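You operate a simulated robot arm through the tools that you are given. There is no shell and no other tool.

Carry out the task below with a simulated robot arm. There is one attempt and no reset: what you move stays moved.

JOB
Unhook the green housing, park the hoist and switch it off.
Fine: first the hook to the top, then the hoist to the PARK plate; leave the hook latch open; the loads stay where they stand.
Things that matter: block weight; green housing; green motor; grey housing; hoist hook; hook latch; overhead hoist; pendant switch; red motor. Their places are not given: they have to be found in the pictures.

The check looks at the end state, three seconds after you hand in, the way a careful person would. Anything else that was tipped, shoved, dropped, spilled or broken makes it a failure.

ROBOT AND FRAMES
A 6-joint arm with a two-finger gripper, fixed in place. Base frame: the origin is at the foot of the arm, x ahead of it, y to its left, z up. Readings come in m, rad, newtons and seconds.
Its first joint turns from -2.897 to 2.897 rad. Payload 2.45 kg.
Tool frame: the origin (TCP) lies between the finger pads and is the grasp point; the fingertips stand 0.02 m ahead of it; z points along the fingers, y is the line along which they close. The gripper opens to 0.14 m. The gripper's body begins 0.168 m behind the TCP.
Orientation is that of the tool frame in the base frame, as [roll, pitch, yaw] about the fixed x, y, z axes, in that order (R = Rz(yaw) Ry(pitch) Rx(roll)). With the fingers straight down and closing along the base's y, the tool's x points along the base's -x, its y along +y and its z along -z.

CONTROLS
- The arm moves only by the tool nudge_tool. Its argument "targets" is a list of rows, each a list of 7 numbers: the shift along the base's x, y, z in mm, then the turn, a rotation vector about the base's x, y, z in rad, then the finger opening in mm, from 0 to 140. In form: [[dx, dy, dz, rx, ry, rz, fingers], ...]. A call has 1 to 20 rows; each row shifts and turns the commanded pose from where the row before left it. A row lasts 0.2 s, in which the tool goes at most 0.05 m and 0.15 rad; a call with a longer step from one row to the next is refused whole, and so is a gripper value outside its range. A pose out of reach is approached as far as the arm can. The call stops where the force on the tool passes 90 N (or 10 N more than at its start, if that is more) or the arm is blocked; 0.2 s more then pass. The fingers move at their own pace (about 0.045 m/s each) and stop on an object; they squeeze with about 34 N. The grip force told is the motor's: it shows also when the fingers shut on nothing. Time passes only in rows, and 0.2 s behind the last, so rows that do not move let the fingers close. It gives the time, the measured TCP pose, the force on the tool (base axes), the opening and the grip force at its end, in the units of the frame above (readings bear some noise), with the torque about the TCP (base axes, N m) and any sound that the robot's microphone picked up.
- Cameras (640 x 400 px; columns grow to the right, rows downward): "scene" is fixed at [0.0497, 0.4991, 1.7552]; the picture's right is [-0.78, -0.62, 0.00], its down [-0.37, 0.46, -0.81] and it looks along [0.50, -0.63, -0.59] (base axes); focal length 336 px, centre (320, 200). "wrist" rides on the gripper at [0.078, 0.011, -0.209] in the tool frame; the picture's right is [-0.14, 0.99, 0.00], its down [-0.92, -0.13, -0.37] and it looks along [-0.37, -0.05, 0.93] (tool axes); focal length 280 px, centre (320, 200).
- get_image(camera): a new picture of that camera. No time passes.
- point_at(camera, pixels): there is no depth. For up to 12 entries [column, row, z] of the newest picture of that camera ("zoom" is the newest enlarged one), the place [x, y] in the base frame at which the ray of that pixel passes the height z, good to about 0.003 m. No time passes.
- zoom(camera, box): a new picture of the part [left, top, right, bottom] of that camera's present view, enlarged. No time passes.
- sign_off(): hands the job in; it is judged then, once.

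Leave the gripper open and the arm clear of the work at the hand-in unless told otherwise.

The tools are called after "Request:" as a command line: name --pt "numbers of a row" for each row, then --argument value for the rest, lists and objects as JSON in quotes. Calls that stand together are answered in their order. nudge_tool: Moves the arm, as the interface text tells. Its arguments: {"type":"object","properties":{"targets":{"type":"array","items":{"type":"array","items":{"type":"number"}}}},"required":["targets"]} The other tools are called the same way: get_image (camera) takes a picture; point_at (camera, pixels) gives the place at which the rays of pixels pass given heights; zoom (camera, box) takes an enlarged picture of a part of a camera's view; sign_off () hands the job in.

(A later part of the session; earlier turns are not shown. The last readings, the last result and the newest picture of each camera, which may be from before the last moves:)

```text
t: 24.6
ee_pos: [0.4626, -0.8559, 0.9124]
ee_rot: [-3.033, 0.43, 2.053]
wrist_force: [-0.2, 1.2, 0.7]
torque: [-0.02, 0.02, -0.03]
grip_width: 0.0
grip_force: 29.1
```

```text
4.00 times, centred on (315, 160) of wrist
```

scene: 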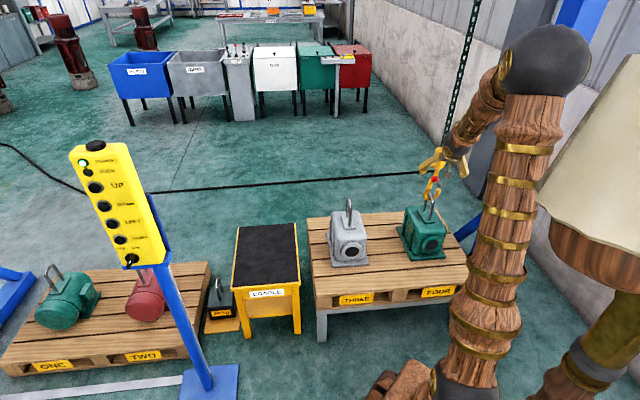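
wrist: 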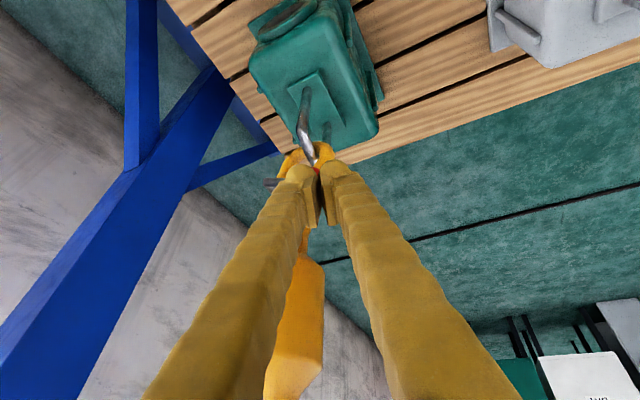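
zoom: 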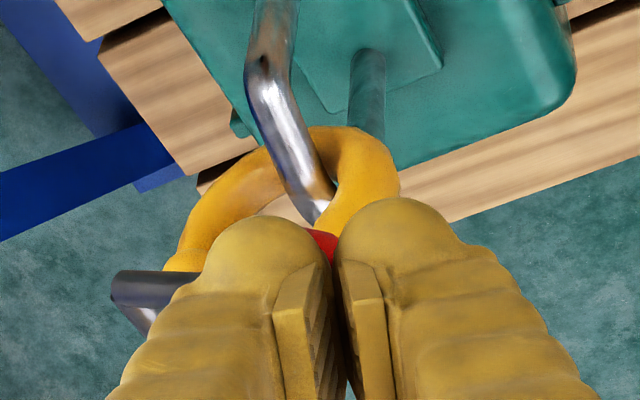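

The latch turns easily this way (about 1 N), the ball is lower and the rod more horizontal. I continue along the arc.

Request:
nudge_tool --pt "3.3 2 -9.7 0 0 0 0" --pt "1.9 1.1 -10.2 0 0 0 0" --pt "0.3 0.2 -10.4 0 0 0 0"

Request:
get_image --camera "wrist"

Request:
zoom --camera "scene" --box '[390, 130, 490, 230]'

Request:
zoom --camera "wrist" --box '[260, 110, 370, 210]'

```text
t: 25.4
ee_pos: [0.4677, -0.8531, 0.8826]
ee_rot: [-3.031, 0.432, 2.05]
wrist_force: [0.9, -0.8, -0.6]
torque: [0.01, 0.02, -0.01]
grip_width: 0.0
grip_force: 30.1
```

```text
taken
```

wrist: 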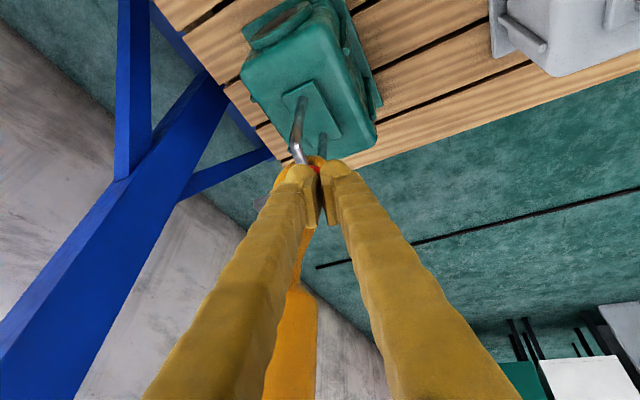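

```text
4.00 times, centred on (440, 180) of scene
```

zoom: 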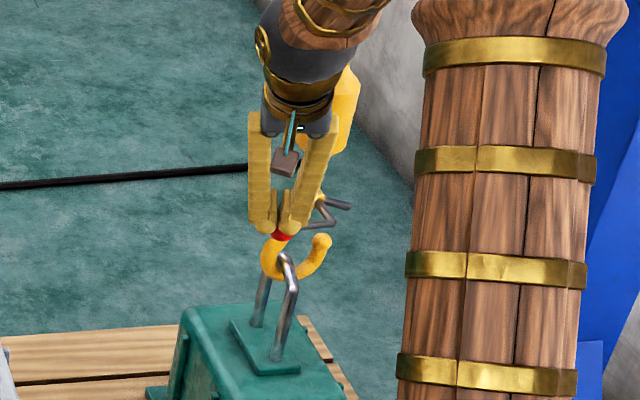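

```text
4.00 times, centred on (315, 160) of wrist
```

zoom: 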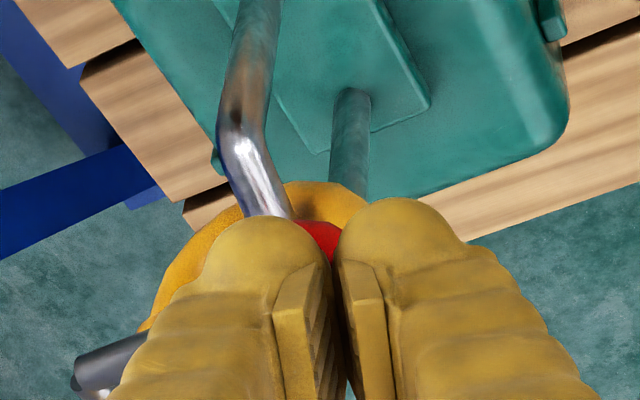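

The tongue now points outward, clear of the throat. I push a bit further (about 20°) to have it surely open.

Request:
nudge_tool --pt "0 0 -9 0 0 0 0" --pt "-1.5 -0.8 -9 0 0 0 0" --pt "-3 -1.7 -9 0 0 0 0"

Request:
zoom --camera "scene" --box '[390, 130, 490, 230]'

Request:
zoom --camera "wrist" --box '[220, 60, 400, 210]'

```text
t: 26.2
ee_pos: [0.4646, -0.8565, 0.8563]
ee_rot: [-3.032, 0.432, 2.051]
wrist_force: [-0.3, -0.3, 0.3]
torque: [0.0, -0.03, 0.0]
grip_width: 0.0
grip_force: 28.8
```

```text
4.00 times, centred on (440, 180) of scene
```

zoom: 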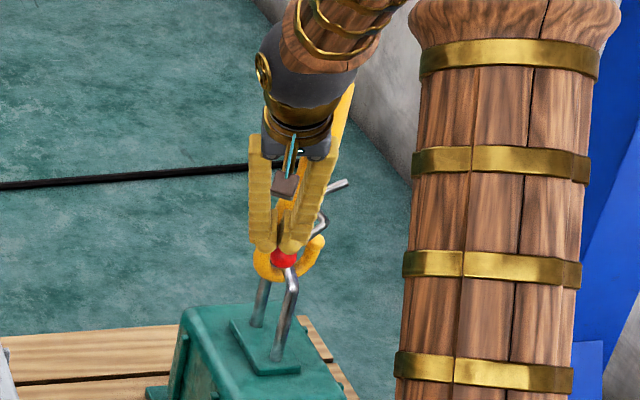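

```text
2.67 times, centred on (310, 135) of wrist
```

zoom: 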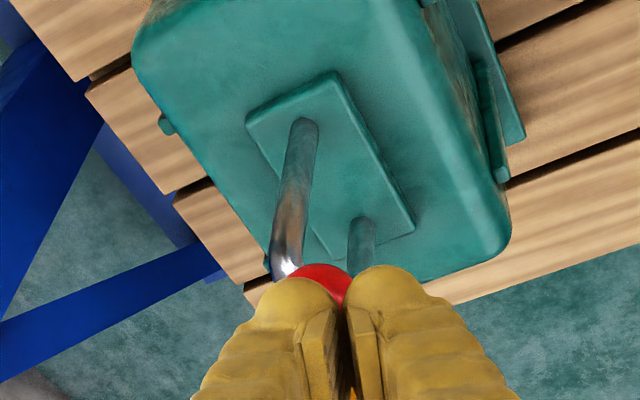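

The tongue points up and outward now: open. I withdraw back along the tool axis and check that it stays.

Request:
nudge_tool --pt "-3 12.5 27 0 0 0 0" --pt "-3 12.5 27 0 0 0 0" --pt "-4 20 30 0 0 0 0" --pt "-4 20 30 0 0 0 0" --pt "-4 20 30 0 0 0 0" --pt "-4 20 30 0 0 0 0" --pt "0 0 0 0 0 0 0"

Request:
zoom --camera "scene" --box '[390, 130, 490, 270]'

Request:
get_image --camera "wrist"

```text
t: 27.8
ee_pos: [0.4412, -0.7517, 1.0296]
ee_rot: [-3.031, 0.432, 2.049]
wrist_force: [0.1, -0.4, 0.3]
torque: [-0.03, 0.0, -0.02]
grip_width: 0.0
grip_force: 29.2
```

```text
2.86 times, centred on (440, 200) of scene
```

zoom: 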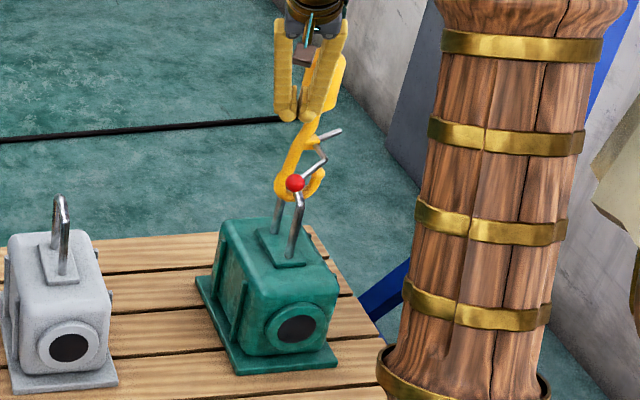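

```text
taken
```

wrist: 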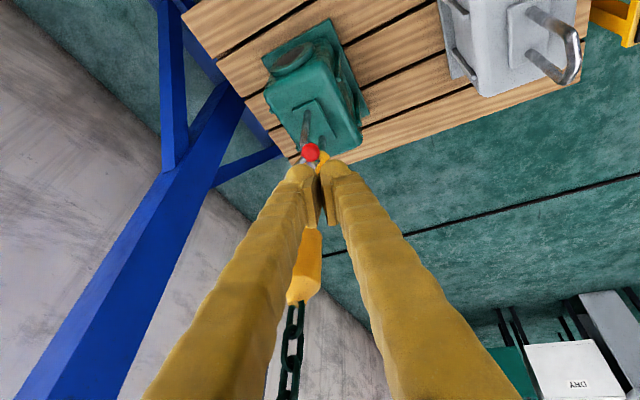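

The latch stays open with the tongue up and out at scene zoom (330,135); housing unmoved. Next the pendant. I raise the arm, straighten the tool downwards and swing round towards it.

Request:
nudge_tool --pt "-9 22 38 0 0 0 0" --pt "-9 22 38 0 0 0 0" --pt "-9 22 38 0.124 0.065 0 0" --pt "-9 22 38 0.124 0.065 0 0" --pt "-9 22 38 0.124 0.065 0 0" --pt "-9 22 38 0 0 0 0" --pt "-9 22 38 0 0 0 0" --pt "27 33 5 0 0 0.08 0" --pt "27 33 5 0 0 0.08 0" --pt "27 33 5 0 0 0.08 0" --pt "27 33 5 0 0 0.08 0" --pt "27 33 5 0 0 0.08 0" --pt "27 33 5 0 0 0.08 0" --pt "27 33 5 0 0 0.08 0" --pt "27 33 5 0 0 0.08 0"

Request:
zoom --camera "scene" --box '[390, 130, 490, 270]'

```text
t: 31.0
ee_pos: [0.5924, -0.3332, 1.3366]
ee_rot: [-3.031, 0.013, 2.692]
wrist_force: [-0.2, 0.2, -0.1]
torque: [-0.02, 0.02, 0.02]
grip_width: 0.0
grip_force: 29.6
```

```text
2.86 times, centred on (440, 200) of scene
```

zoom: 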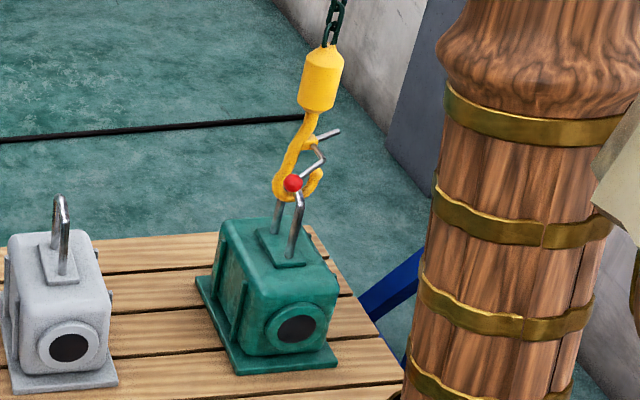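

Clear view: latch open, hook still in the bail. I continue the swing to about [0.55,0.40,1.35] and level the roll.

Request:
nudge_tool --pt "9 41 1 0.05 -0.024 0.075 0" --pt "9 41 1 0.05 -0.024 0.075 0" --pt "9 41 1 0 0 0.075 0" --pt "9 41 1 0 0 0.075 0" --pt "9 41 1 0 0 0.075 0" --pt "9 41 1 0 0 0.075 0" --pt "9 41 1 0 0 0.075 0" --pt "9 41 1 0 0 0.075 0" --pt "-12 40 0 0 0 0.075 0" --pt "-12 40 0 0 0 0.075 0" --pt "-12 40 0 0 0 0.075 0" --pt "-12 40 0 0 0 0.075 0" --pt "-12 40 0 0 0 0.075 0" --pt "-12 40 0 0 0 0.075 0" --pt "-12 40 0 0 0 0.075 0" --pt "-12 40 0 0 0 0.075 0" --pt "-12 40 0 0 0 0.075 0" --pt "-12 40 0 0 0 0.075 0"

Request:
get_image --camera "wrist"

Request:
get_image --camera "scene"

```text
t: 34.8
ee_pos: [0.5479, 0.395, 1.3445]
ee_rot: [-3.138, 0.02, -2.244]
wrist_force: [-0.7, 0.6, -0.3]
torque: [-0.01, 0.0, -0.03]
grip_width: 0.0
grip_force: 28.8
```

```text
taken
```

wrist: 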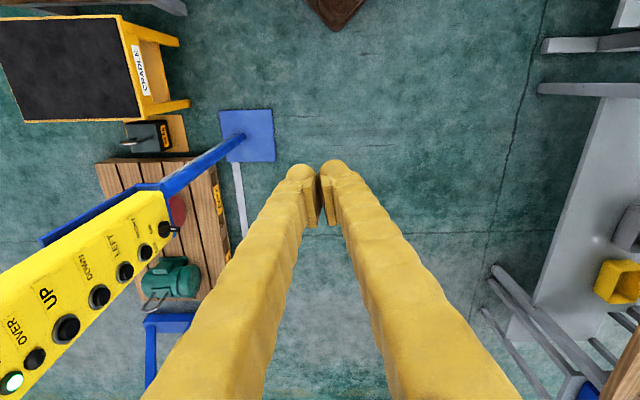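

```text
taken
```

scene: 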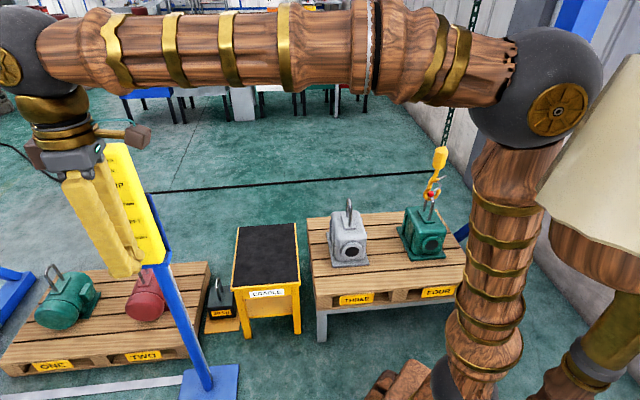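

The pendant face is visible at wrist lower left: UP (66,328), DOWN (99,296), LEFT (124,271), RIGHT (146,251), knob (165,229). I take rays for them, plus matching scene rays from the earlier picture positions.

Request:
point_at --camera "wrist" --pixels '[[66, 328, 1.3], [66, 328, 1.2], [99, 296, 1.25], [99, 296, 1.15], [124, 271, 1.2], [124, 271, 1.1], [146, 251, 1.15], [146, 251, 1.05], [165, 229, 1.1], [165, 229, 1.0], [12, 382, 1.4], [12, 382, 1.3]]'

Request:
point_at --camera "scene" --pixels '[[95.4, 186.4, 1.3], [95.4, 186.4, 1.2], [105, 205.6, 1.25], [105, 205.6, 1.15], [112, 223, 1.2], [112, 223, 1.1], [120, 239, 1.15], [120, 239, 1.05], [130.9, 258.2, 1.1], [130.9, 258.2, 1.0], [83, 162, 1.4], [83, 162, 1.3]]'

Request:
zoom --camera "wrist" --box '[0, 180, 200, 400]'

```text
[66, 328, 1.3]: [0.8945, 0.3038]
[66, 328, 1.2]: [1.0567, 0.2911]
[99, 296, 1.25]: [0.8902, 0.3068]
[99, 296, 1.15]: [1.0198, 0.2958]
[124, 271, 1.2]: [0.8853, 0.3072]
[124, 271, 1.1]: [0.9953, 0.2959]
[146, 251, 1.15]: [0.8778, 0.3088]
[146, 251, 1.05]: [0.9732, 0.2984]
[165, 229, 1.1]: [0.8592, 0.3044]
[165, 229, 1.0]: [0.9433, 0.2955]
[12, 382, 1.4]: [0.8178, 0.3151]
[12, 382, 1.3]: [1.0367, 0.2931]
```

```text
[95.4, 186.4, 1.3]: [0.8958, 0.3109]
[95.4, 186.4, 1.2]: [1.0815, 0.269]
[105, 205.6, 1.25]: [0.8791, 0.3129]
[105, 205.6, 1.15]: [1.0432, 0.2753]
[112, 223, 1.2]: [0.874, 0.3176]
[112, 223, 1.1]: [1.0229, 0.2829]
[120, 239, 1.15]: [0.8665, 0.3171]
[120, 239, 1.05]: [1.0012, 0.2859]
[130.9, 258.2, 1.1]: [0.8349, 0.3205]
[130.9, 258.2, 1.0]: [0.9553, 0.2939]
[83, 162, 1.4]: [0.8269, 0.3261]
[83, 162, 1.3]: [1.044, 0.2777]
```

```text
1.82 times, centred on (100, 290) of wrist
```

zoom: 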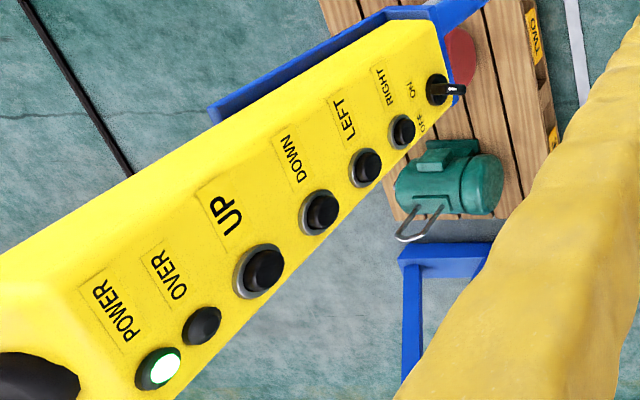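

Buttons come out on a vertical column at about x≈0.925, y≈0.302: UP z≈1.282, DOWN 1.222, LEFT 1.165, RIGHT 1.104, knob 1.02. I check the face direction with points of equal height: button UP vs label, DOWN vs label, RIGHT vs label.

Request:
point_at --camera "wrist" --pixels '[[66, 328.5, 1.282], [47.8, 298.2, 1.282], [99, 296, 1.222], [86, 267, 1.222], [124, 271, 1.165], [111, 245, 1.165], [145.6, 251, 1.104], [134, 227, 1.104]]'

Request:
zoom --camera "wrist" --box '[100, 190, 200, 280]'

```text
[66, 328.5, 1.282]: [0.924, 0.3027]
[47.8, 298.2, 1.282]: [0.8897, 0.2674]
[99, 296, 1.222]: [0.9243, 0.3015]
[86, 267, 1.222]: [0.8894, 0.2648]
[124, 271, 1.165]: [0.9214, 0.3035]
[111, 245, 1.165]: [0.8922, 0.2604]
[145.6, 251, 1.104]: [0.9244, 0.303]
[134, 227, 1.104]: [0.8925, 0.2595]
```

```text
4.44 times, centred on (150, 235) of wrist
```

zoom: 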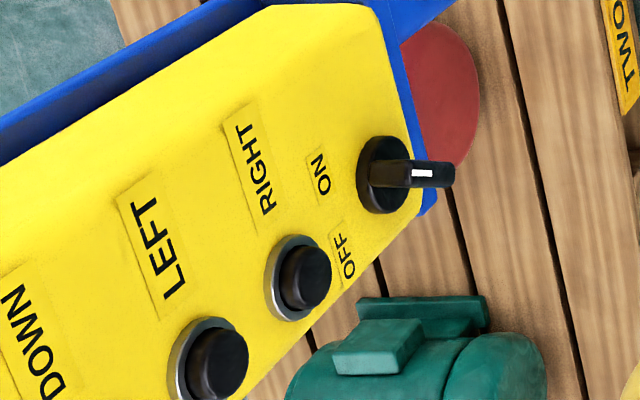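

The face normal is about (-0.78,0.62), so I press along (0.78,-0.62). I rotate the tool to horizontal in that direction while moving to a stand-off at about [0.72,0.47,1.30].

Request:
nudge_tool --pt "15.6 6.8 -4 -0.089 -0.1116 0 0" --pt "15.6 6.8 -4 -0.089 -0.1116 0 0" --pt "15.6 6.8 -4 -0.089 -0.1116 0 0" --pt "15.6 6.8 -4 -0.089 -0.1116 0 0" --pt "15.6 6.8 -4 -0.089 -0.1116 0 0" --pt "15.6 6.8 -4 -0.089 -0.1116 0 0" --pt "15.6 6.8 -4 -0.089 -0.1116 0 0" --pt "15.6 6.8 -4 -0.089 -0.1116 0 0" --pt "15.6 6.8 -4 -0.089 -0.1116 0 0" --pt "15.6 6.8 -4 -0.089 -0.1116 0 0" --pt "15.6 6.8 -4 -0.089 -0.1116 0 0"

Request:
get_image --camera "wrist"

Request:
get_image --camera "scene"

```text
t: 37.2
ee_pos: [0.7197, 0.4701, 1.3017]
ee_rot: [-1.569, 0.001, -2.222]
wrist_force: [0.7, 0.5, 0.4]
torque: [0.07, 0.08, 0.01]
grip_width: 0.0
grip_force: 29.1
```

```text
taken
```

wrist: 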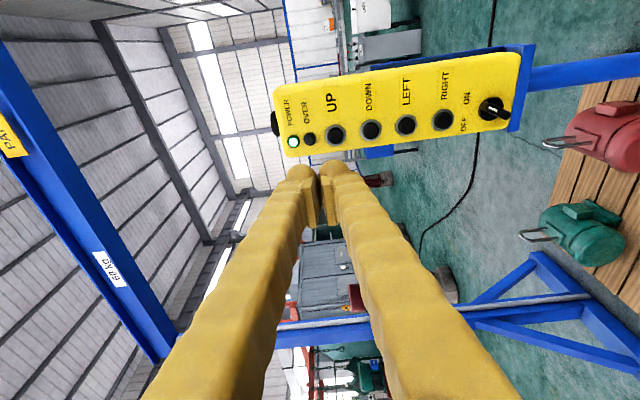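

```text
taken
```

scene: 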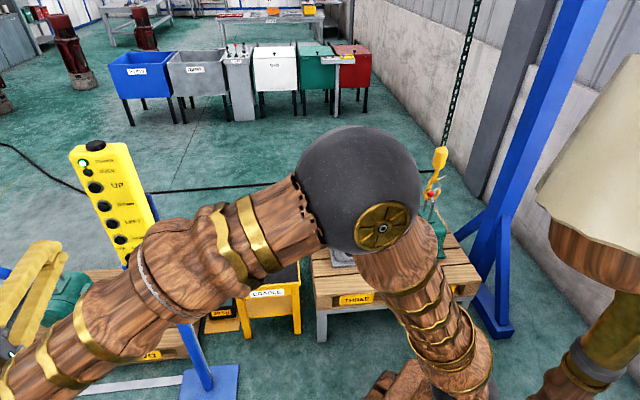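

Now the pendant face is seen frontally: UP (336,134), DOWN (371,130), LEFT (405,125), RIGHT (442,120), knob (493,109). I refine positions with rays.

Request:
point_at --camera "wrist" --pixels '[[336, 134, 1.28], [371, 130, 1.222], [371, 130, 1.21], [405, 125, 1.165], [405, 125, 1.15], [442, 120, 1.104], [442, 120, 1.09], [493, 109, 1.022], [493, 109, 1.01]]'

Request:
zoom --camera "wrist" --box '[260, 40, 540, 170]'

Request:
zoom --camera "wrist" --box '[460, 70, 540, 140]'

Request:
zoom --camera "wrist" --box '[0, 40, 200, 360]'

```text
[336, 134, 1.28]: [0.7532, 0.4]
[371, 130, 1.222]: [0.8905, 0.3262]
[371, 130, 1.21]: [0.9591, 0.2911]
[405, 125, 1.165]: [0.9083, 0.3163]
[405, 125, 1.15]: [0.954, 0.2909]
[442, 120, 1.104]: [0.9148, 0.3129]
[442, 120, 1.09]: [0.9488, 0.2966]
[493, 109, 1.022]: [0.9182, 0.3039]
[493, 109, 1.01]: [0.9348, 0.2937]
```

```text
2.29 times, centred on (400, 105) of wrist
```

zoom: 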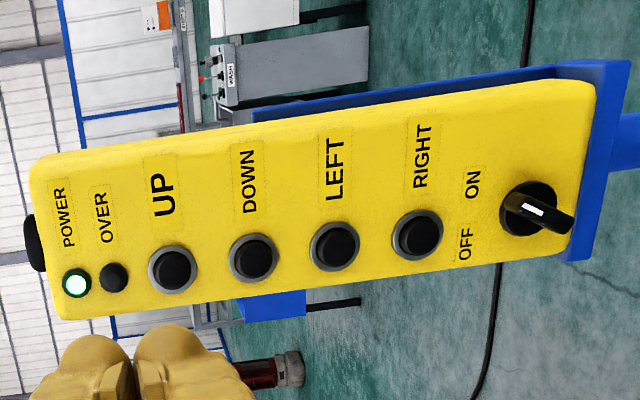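

```text
5.71 times, centred on (500, 105) of wrist
```

zoom: 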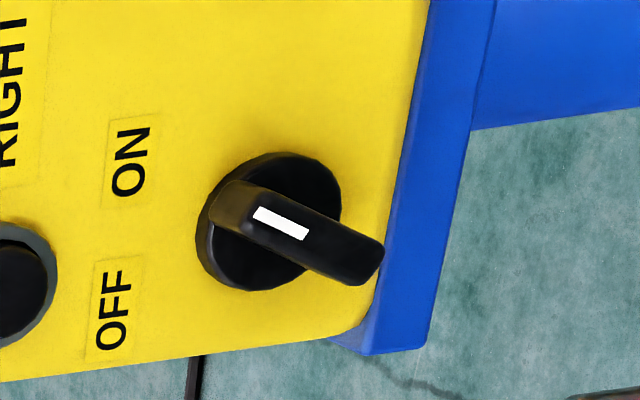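

```text
1.25 times, centred on (100, 200) of wrist
```

zoom: 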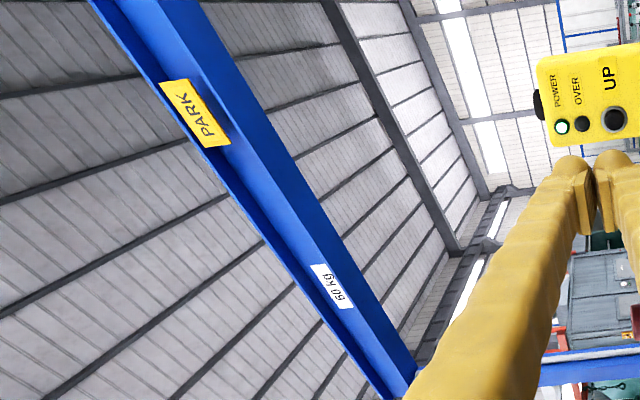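

Knob points to ON; OFF is about 55° counter-clockwise. Combining views: buttons at x≈0.932,y≈0.303 with DOWN z≈1.216, UP ≈1.276, LEFT ≈1.158, RIGHT ≈1.097. I move the closed fingertips to 40 mm in front of DOWN.

Request:
nudge_tool --pt "27.5 -21.8 -14.3 0 0 0 0" --pt "27.5 -21.8 -14.3 0 0 0 0" --pt "27.5 -21.8 -14.3 0 0 0 0" --pt "27.5 -21.8 -14.3 0 0 0 0" --pt "27.5 -21.8 -14.3 0 0 0 0" --pt "27.5 -21.8 -14.3 0 0 0 0" --pt "0 0 0 0 0 0 0"

Request:
get_image --camera "wrist"

Request:
get_image --camera "scene"

```text
t: 38.8
ee_pos: [0.8841, 0.3382, 1.2148]
ee_rot: [-1.572, 0.0, -2.225]
wrist_force: [-0.3, 0.2, 0.6]
torque: [0.01, -0.02, 0.04]
grip_width: 0.0001
grip_force: 29.3
```

```text
taken
```

wrist: 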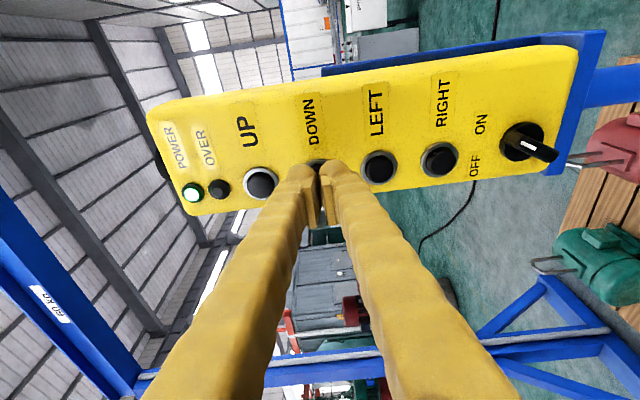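

```text
taken
```

scene: 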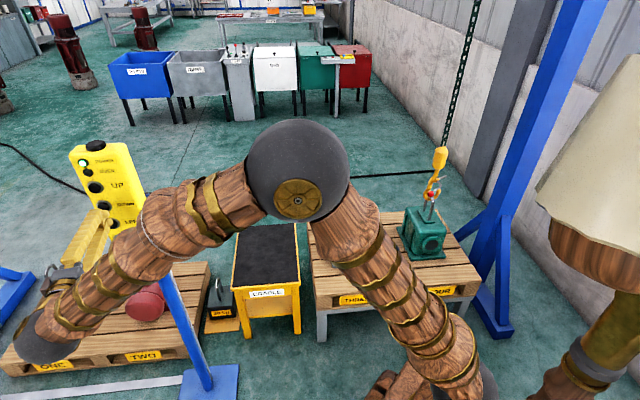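

Fingertips line up with DOWN (hidden at about (320,174), between UP 261 and LEFT 380). I approach 30 mm, then read force.

Request:
nudge_tool --pt "11.9 -9.2 0 0 0 0 0" --pt "11.9 -9.2 0 0 0 0 0"

Request:
get_image --camera "wrist"

```text
t: 39.4
ee_pos: [0.9057, 0.3218, 1.2149]
ee_rot: [-1.571, 0.0, -2.224]
wrist_force: [-0.3, 0.2, -0.2]
torque: [0.02, 0.01, -0.01]
grip_width: 0.0
grip_force: 29.7
```

```text
taken
```

wrist: 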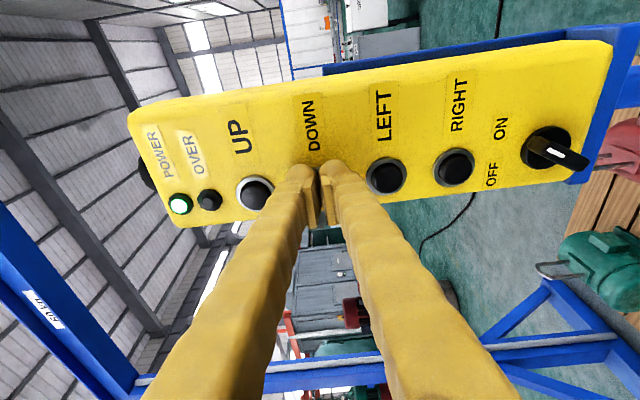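

I press briefly: 11 mm forward, then 11 mm back, and read the sound and pictures.

Request:
nudge_tool --pt "8.7 -6.7 0 0 0 0 0" --pt "-8.7 6.7 0 0 0 0 0"

Request:
zoom --camera "scene" --box '[390, 130, 490, 270]'

```text
t: 40.0
ee_pos: [0.9063, 0.321, 1.214]
ee_rot: [-1.571, 0.001, -2.225]
wrist_force: [-0.5, 0.7, 1.1]
torque: [0.0, -0.03, 0.01]
grip_width: 0.0001
grip_force: 29.5
```

```text
2.86 times, centred on (440, 200) of scene
```

zoom: 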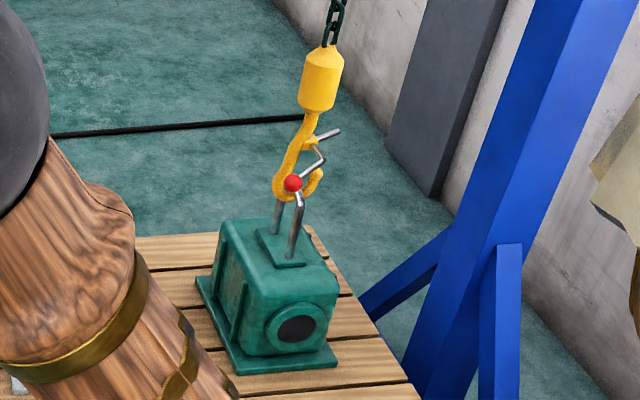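

No sound and the hook is unchanged, so it wasn't reached. I press 17 mm now, and back.

Request:
nudge_tool --pt "7 -5.4 0 0 0 0 0" --pt "6.4 -5 0 0 0 0 0" --pt "-6.4 5 0 0 0 0 0" --pt "-7 5.4 0 0 0 0 0"

Request:
zoom --camera "scene" --box '[390, 130, 490, 270]'

```text
t: 41.0
ee_pos: [0.9068, 0.3204, 1.2132]
ee_rot: [-1.572, 0.0, -2.224]
wrist_force: [0.5, 0.1, -0.1]
torque: [-0.02, -0.01, -0.02]
grip_width: 0.0
grip_force: 29.3
```

```text
2.86 times, centred on (440, 200) of scene
```

zoom: 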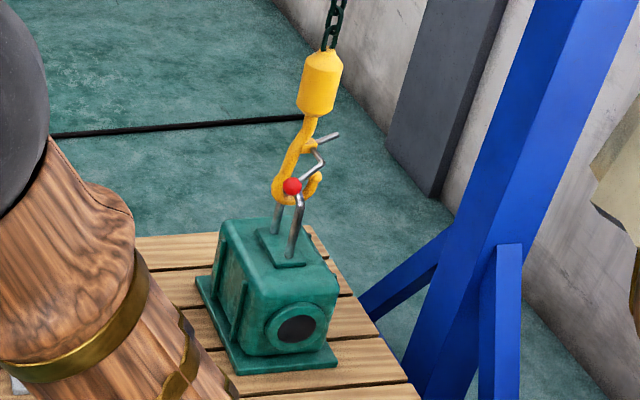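

DOWN works: the block moved down by about 1.4 px (~7 mm). I press again and hold 0.4 s.

Request:
nudge_tool --pt "7 -5.4 0 0 0 0 0" --pt "6.4 -5 0 0 0 0 0" --pt "0 0 0 0 0 0 0" --pt "0 0 0 0 0 0 0" --pt "-6.4 5 0 0 0 0 0" --pt "-7 5.4 0 0 0 0 0"

Request:
zoom --camera "scene" --box '[390, 130, 490, 270]'

Request:
zoom --camera "scene" --box '[410, 140, 460, 215]'

```text
t: 42.4
ee_pos: [0.9074, 0.319, 1.2147]
ee_rot: [-1.572, -0.001, -2.225]
wrist_force: [0.0, 0.4, -0.3]
torque: [-0.03, -0.02, -0.01]
grip_width: 0.0
grip_force: 29.4
```

```text
2.86 times, centred on (440, 200) of scene
```

zoom: 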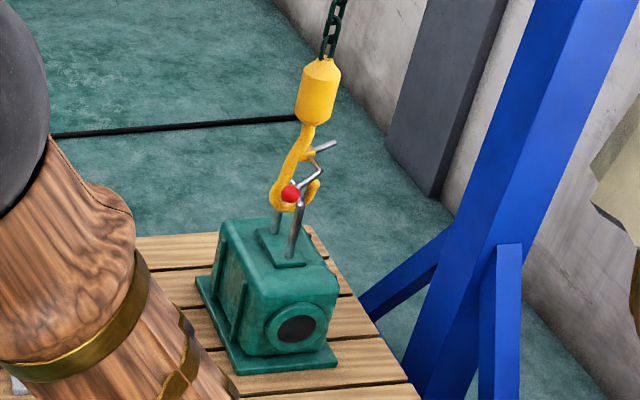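

```text
5.33 times, centred on (435, 178) of scene
```

zoom: 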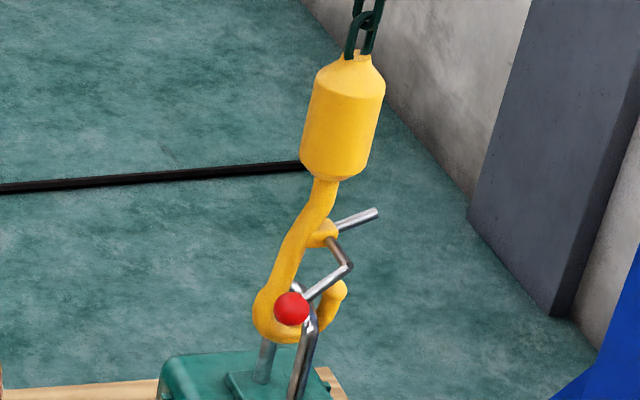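

Hook is about 26 mm lower than at the start; I estimate 55–70 mm is needed for the bail bar to clear the tip. I press DOWN again with 0.8 s hold.

Request:
nudge_tool --pt "7 -5.4 0 0 0 0 0" --pt "6.4 -5 0 0 0 0 0" --pt "0 0 0 0 0 0 0" --pt "0 0 0 0 0 0 0" --pt "0 0 0 0 0 0 0" --pt "0 0 0 0 0 0 0" --pt "-6.4 5 0 0 0 0 0" --pt "-7 5.4 0 0 0 0 0"

Request:
zoom --camera "scene" --box '[390, 130, 490, 270]'

Request:
zoom --camera "scene" --box '[410, 150, 460, 225]'

```text
t: 44.2
ee_pos: [0.9086, 0.319, 1.2137]
ee_rot: [-1.57, -0.002, -2.225]
wrist_force: [-0.4, -0.4, 0.1]
torque: [0.0, 0.0, -0.01]
grip_width: 0.0
grip_force: 29.5
```

```text
2.86 times, centred on (440, 200) of scene
```

zoom: 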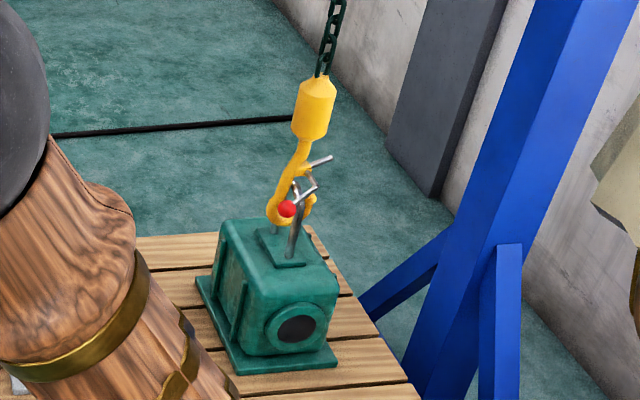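

```text
5.33 times, centred on (435, 188) of scene
```

zoom: 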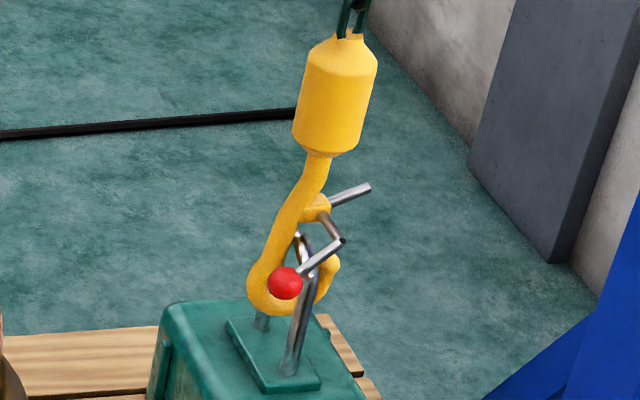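

Now about 61 mm lower; the bail bar (zoom 306,257) sits just above the tip's level (328,266) but needs ~5 mm more plus margin. One more short DOWN press (hold 0.2 s).

Request:
nudge_tool --pt "7 -5.4 0 0 0 0 0" --pt "6.4 -5 0 0 0 0 0" --pt "0 0 0 0 0 0 0" --pt "-6.4 5 0 0 0 0 0" --pt "-7 5.4 0 0 0 0 0"

Request:
zoom --camera "scene" --box '[410, 150, 460, 225]'

Request:
zoom --camera "scene" --box '[420, 180, 450, 210]'

```text
t: 45.4
ee_pos: [0.9076, 0.3197, 1.2136]
ee_rot: [-1.57, 0.0, -2.222]
wrist_force: [-0.5, -0.1, -0.8]
torque: [0.01, 0.0, -0.01]
grip_width: 0.0
grip_force: 29.7
```

```text
5.33 times, centred on (435, 188) of scene
```

zoom: 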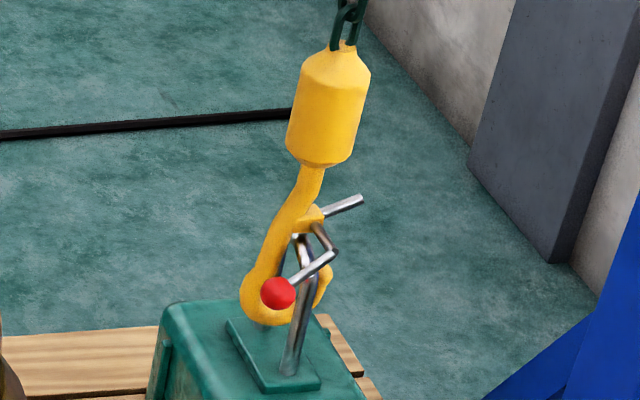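

```text
13.33 times, centred on (435, 195) of scene
```

zoom: 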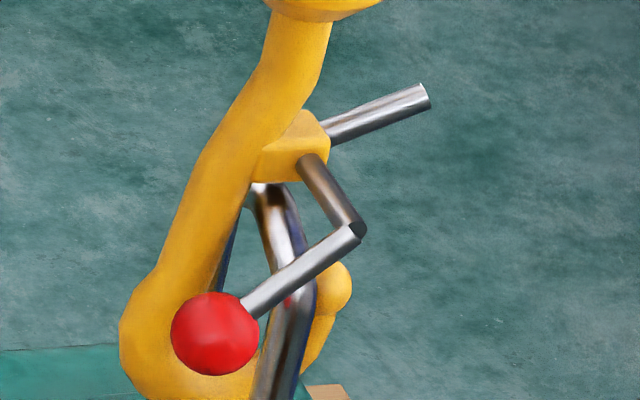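

The bail bar now sits about midway between tip and boss, so the throat is passable. I retract 20 mm and move 60 mm down to LEFT, then check alignment.

Request:
nudge_tool --pt "-15.8 12.2 0 0 0 0 0" --pt "0 0 -30 0 0 0 0" --pt "0 0 -30 0 0 0 0" --pt "0 0 0 0 0 0 0"

Request:
get_image --camera "wrist"

Request:
get_image --camera "scene"

```text
t: 46.4
ee_pos: [0.8905, 0.3338, 1.1538]
ee_rot: [-1.569, -0.003, -2.224]
wrist_force: [-0.2, -0.3, 0.3]
torque: [0.01, 0.04, 0.0]
grip_width: 0.0001
grip_force: 28.9
```

```text
taken
```

wrist: 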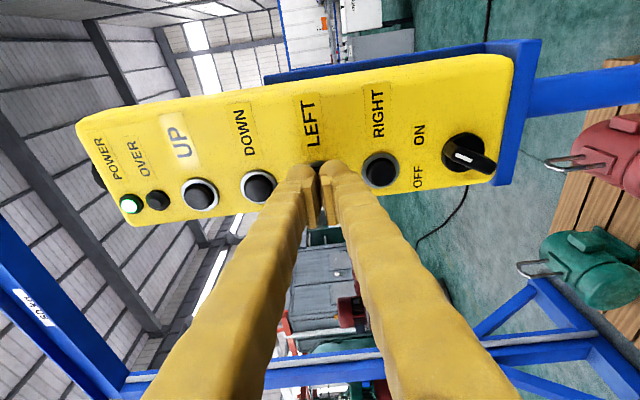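

```text
taken
```

scene: 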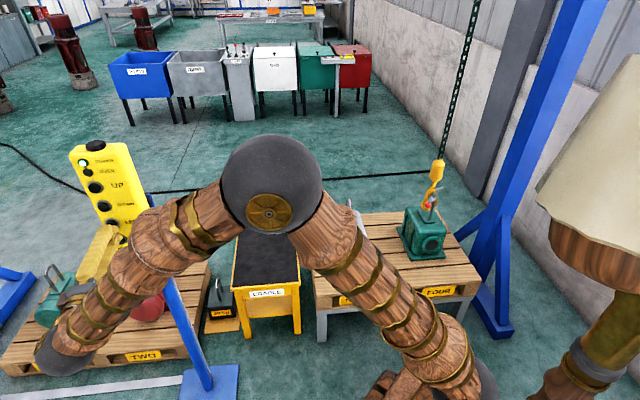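

Aligned with LEFT (midway between DOWN 259 and RIGHT 380). I give a short tap to see direction and amount.

Request:
nudge_tool --pt "15.8 -12.2 0 0 0 0 0" --pt "7 -5.4 0 0 0 0 0" --pt "6.4 -5 0 0 0 0 0" --pt "-6.4 5 0 0 0 0 0" --pt "-7 5.4 0 0 0 0 0" --pt "0 0 0 0 0 0 0"

Request:
zoom --camera "scene" --box '[410, 150, 460, 225]'

Request:
zoom --camera "scene" --box '[420, 180, 450, 210]'

```text
t: 47.8
ee_pos: [0.9072, 0.3198, 1.1535]
ee_rot: [-1.57, 0.001, -2.224]
wrist_force: [-0.2, 0.5, -0.8]
torque: [0.02, -0.02, 0.01]
grip_width: 0.0001
grip_force: 29.1
```

```text
5.33 times, centred on (435, 188) of scene
```

zoom: 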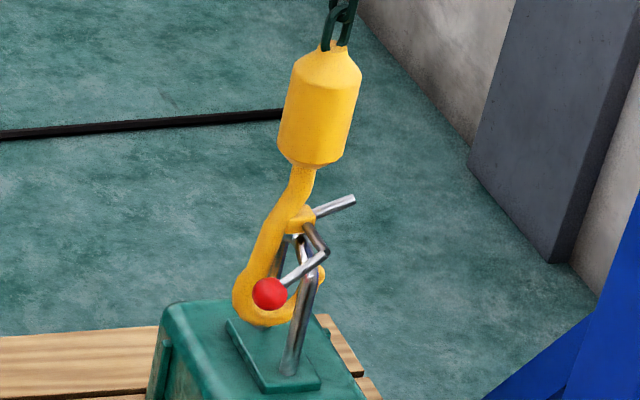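

```text
13.33 times, centred on (435, 195) of scene
```

zoom: 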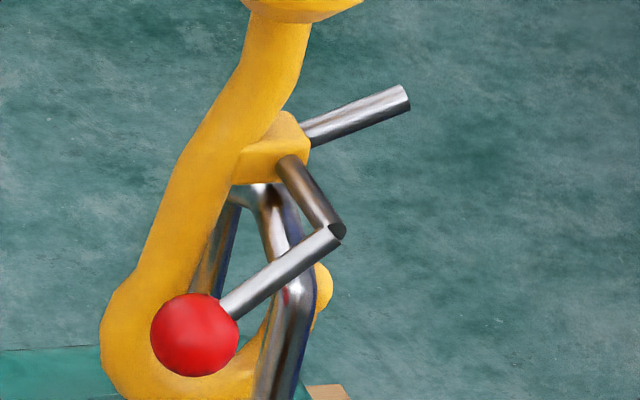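

LEFT moves the hook in the wanted direction (about 7 mm for a tap), tip passing under the bar. I press again with 0.4 s hold.

Request:
nudge_tool --pt "7 -5.4 0 0 0 0 0" --pt "6.4 -5 0 0 0 0 0" --pt "0 0 0 0 0 0 0" --pt "0 0 0 0 0 0 0" --pt "-6.4 5 0 0 0 0 0" --pt "-7 5.4 0 0 0 0 0" --pt "0 0 0 0 0 0 0"

Request:
zoom --camera "scene" --box '[410, 150, 460, 225]'

Request:
zoom --camera "scene" --box '[415, 180, 445, 210]'

```text
t: 49.4
ee_pos: [0.908, 0.3212, 1.1537]
ee_rot: [-1.572, 0.0, -2.224]
wrist_force: [-0.5, -0.6, 0.3]
torque: [0.03, 0.02, 0.03]
grip_width: 0.0
grip_force: 29.0
```

```text
5.33 times, centred on (435, 188) of scene
```

zoom: 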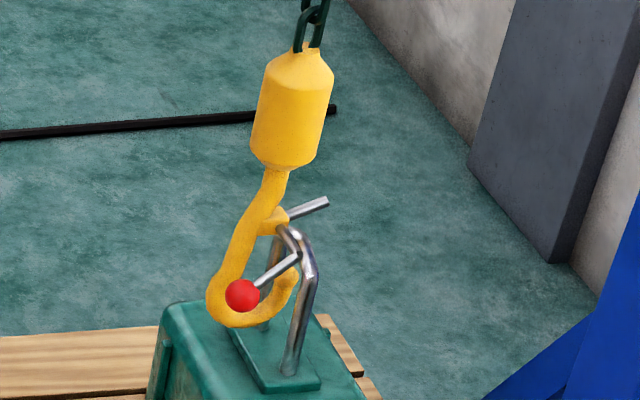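

```text
13.33 times, centred on (430, 195) of scene
```

zoom: 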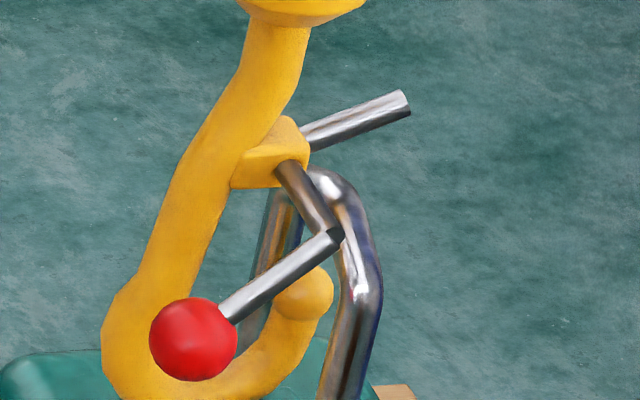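

Hook moved 25 mm further; the tip is halfway through the bail's plane. I press LEFT for 0.8 s hold (about 40 mm).

Request:
nudge_tool --pt "7 -5.4 0 0 0 0 0" --pt "6.4 -5 0 0 0 0 0" --pt "0 0 0 0 0 0 0" --pt "0 0 0 0 0 0 0" --pt "0 0 0 0 0 0 0" --pt "0 0 0 0 0 0 0" --pt "-6.4 5 0 0 0 0 0" --pt "-7 5.4 0 0 0 0 0" --pt "0 0 0 0 0 0 0"

Request:
zoom --camera "scene" --box '[400, 150, 450, 225]'

Request:
zoom --camera "scene" --box '[405, 175, 445, 215]'

```text
t: 51.4
ee_pos: [0.9071, 0.3205, 1.1537]
ee_rot: [-1.571, 0.0, -2.222]
wrist_force: [-0.1, 0.1, 0.2]
torque: [0.02, 0.01, 0.01]
grip_width: 0.0001
grip_force: 29.9
```

```text
5.33 times, centred on (425, 188) of scene
```

zoom: 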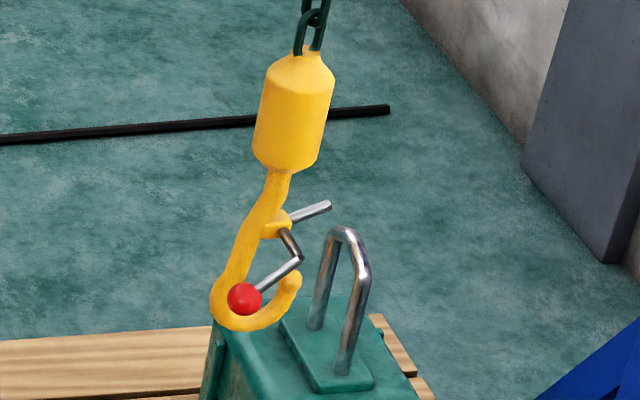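

```text
10.00 times, centred on (425, 195) of scene
```

zoom: 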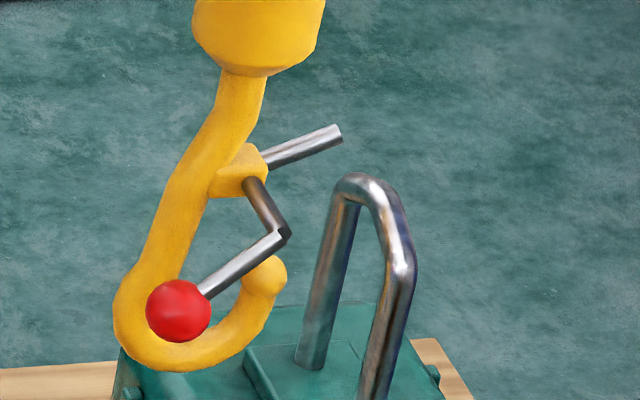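

The hook is free of the bail (tip at zoom (265,275), bail to the right), latch open. Now to the UP button: retract 20 mm, go up 120 mm and check alignment.

Request:
nudge_tool --pt "-15.8 12.2 0 0 0 0 0" --pt "0 0 40 0 0 0 0" --pt "0 0 40 0 0 0 0" --pt "0 0 40 0 0 0 0" --pt "0 0 0 0 0 0 0"

Request:
get_image --camera "wrist"

```text
t: 52.6
ee_pos: [0.8896, 0.3327, 1.2758]
ee_rot: [-1.571, 0.001, -2.224]
wrist_force: [0.7, -0.7, 0.4]
torque: [0.0, 0.05, -0.02]
grip_width: 0.0
grip_force: 29.6
```

```text
taken
```

wrist: 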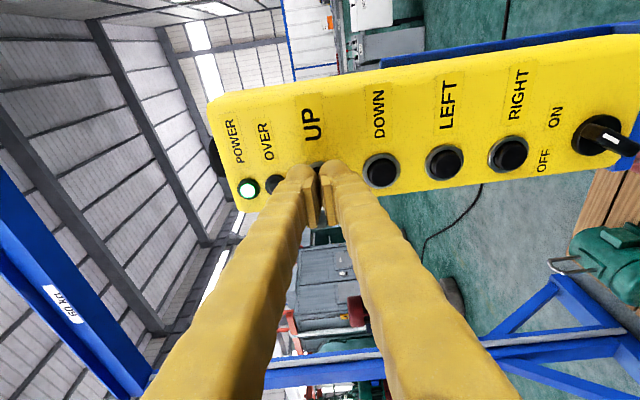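

DOWN at 380, LEFT at 444, so UP is at about 317: aligned. I press UP with 0.6 s hold and check the hook first.

Request:
nudge_tool --pt "15.8 -12.2 0 0 0 0 0" --pt "7 -5.4 0 0 0 0 0" --pt "6.4 -5 0 0 0 0 0" --pt "0 0 0 0 0 0 0" --pt "0 0 0 0 0 0 0" --pt "0 0 0 0 0 0 0" --pt "-6.4 5 0 0 0 0 0" --pt "-7 5.4 0 0 0 0 0" --pt "0 0 0 0 0 0 0"

Request:
zoom --camera "scene" --box '[400, 150, 450, 225]'

Request:
zoom --camera "scene" --box '[405, 175, 445, 215]'

```text
t: 54.6
ee_pos: [0.9077, 0.3209, 1.274]
ee_rot: [-1.572, -0.002, -2.224]
wrist_force: [-0.3, 0.3, 1.7]
torque: [0.02, 0.0, 0.0]
grip_width: 0.0001
grip_force: 29.2
```

```text
5.33 times, centred on (425, 188) of scene
```

zoom: 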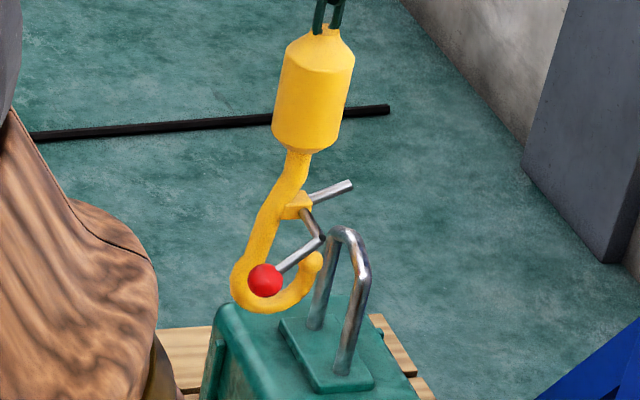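

```text
10.00 times, centred on (425, 195) of scene
```

zoom: 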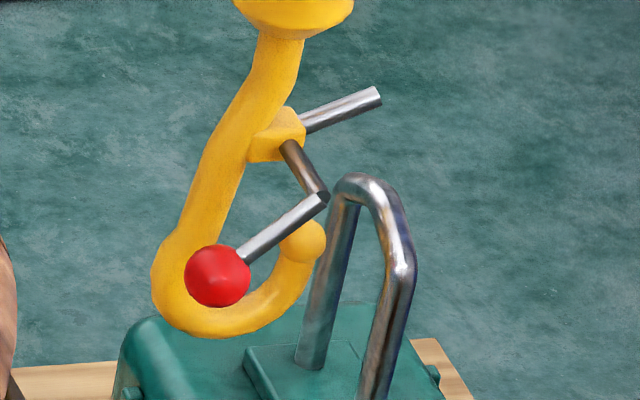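

The hook went up but also shifted towards the bail, so there may be swing. I wait without pressing and watch its position.

Request:
nudge_tool --pt "0 0 0 0 0 0 0" --pt "0 0 0 0 0 0 0"

Request:
zoom --camera "scene" --box '[405, 175, 445, 215]'

Request:
nudge_tool --pt "0 0 0 0 0 0 0" --pt "0 0 0 0 0 0 0"

Request:
zoom --camera "scene" --box '[405, 175, 445, 215]'

Request:
nudge_tool --pt "0 0 0 0 0 0 0" --pt "0 0 0 0 0 0 0"

Request:
zoom --camera "scene" --box '[405, 175, 445, 215]'

```text
t: 55.2
ee_pos: [0.906, 0.3202, 1.274]
ee_rot: [-1.57, 0.001, -2.223]
wrist_force: [0.0, -0.3, 0.4]
torque: [0.0, 0.03, 0.0]
grip_width: 0.0001
grip_force: 29.9
```

```text
10.00 times, centred on (425, 195) of scene
```

zoom: 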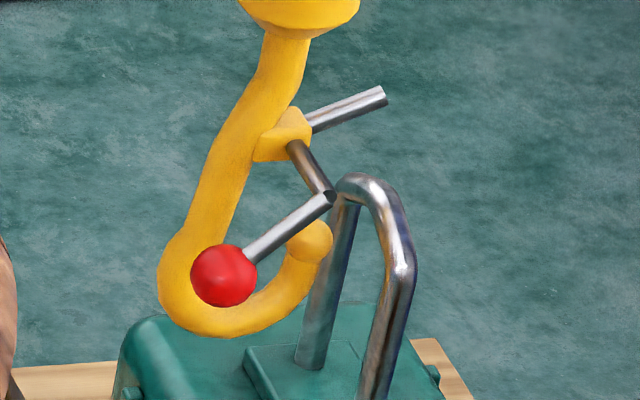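

```text
t: 55.8
ee_pos: [0.9069, 0.3216, 1.2742]
ee_rot: [-1.571, 0.0, -2.224]
wrist_force: [0.9, 0.1, 1.1]
torque: [-0.01, 0.03, 0.03]
grip_width: 0.0001
grip_force: 29.2
```

```text
10.00 times, centred on (425, 195) of scene
```

zoom: 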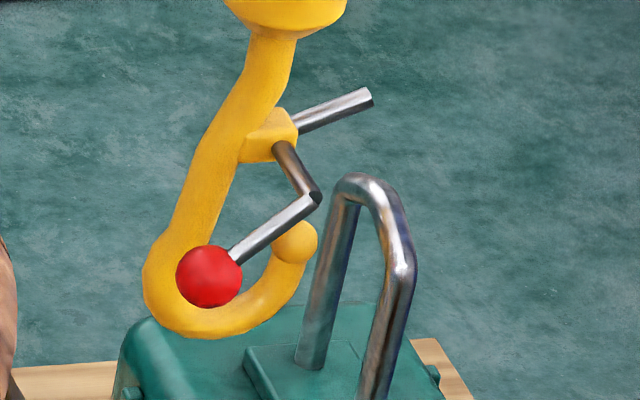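

```text
t: 56.4
ee_pos: [0.9065, 0.321, 1.2734]
ee_rot: [-1.57, -0.001, -2.223]
wrist_force: [0.0, -0.4, 0.4]
torque: [0.0, 0.02, -0.03]
grip_width: 0.0001
grip_force: 29.8
```

```text
10.00 times, centred on (425, 195) of scene
```

zoom: 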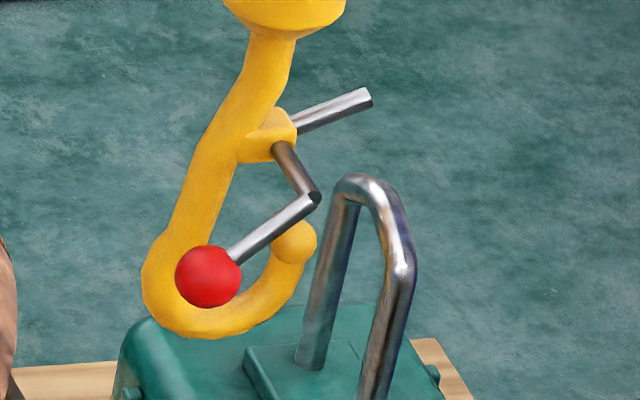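

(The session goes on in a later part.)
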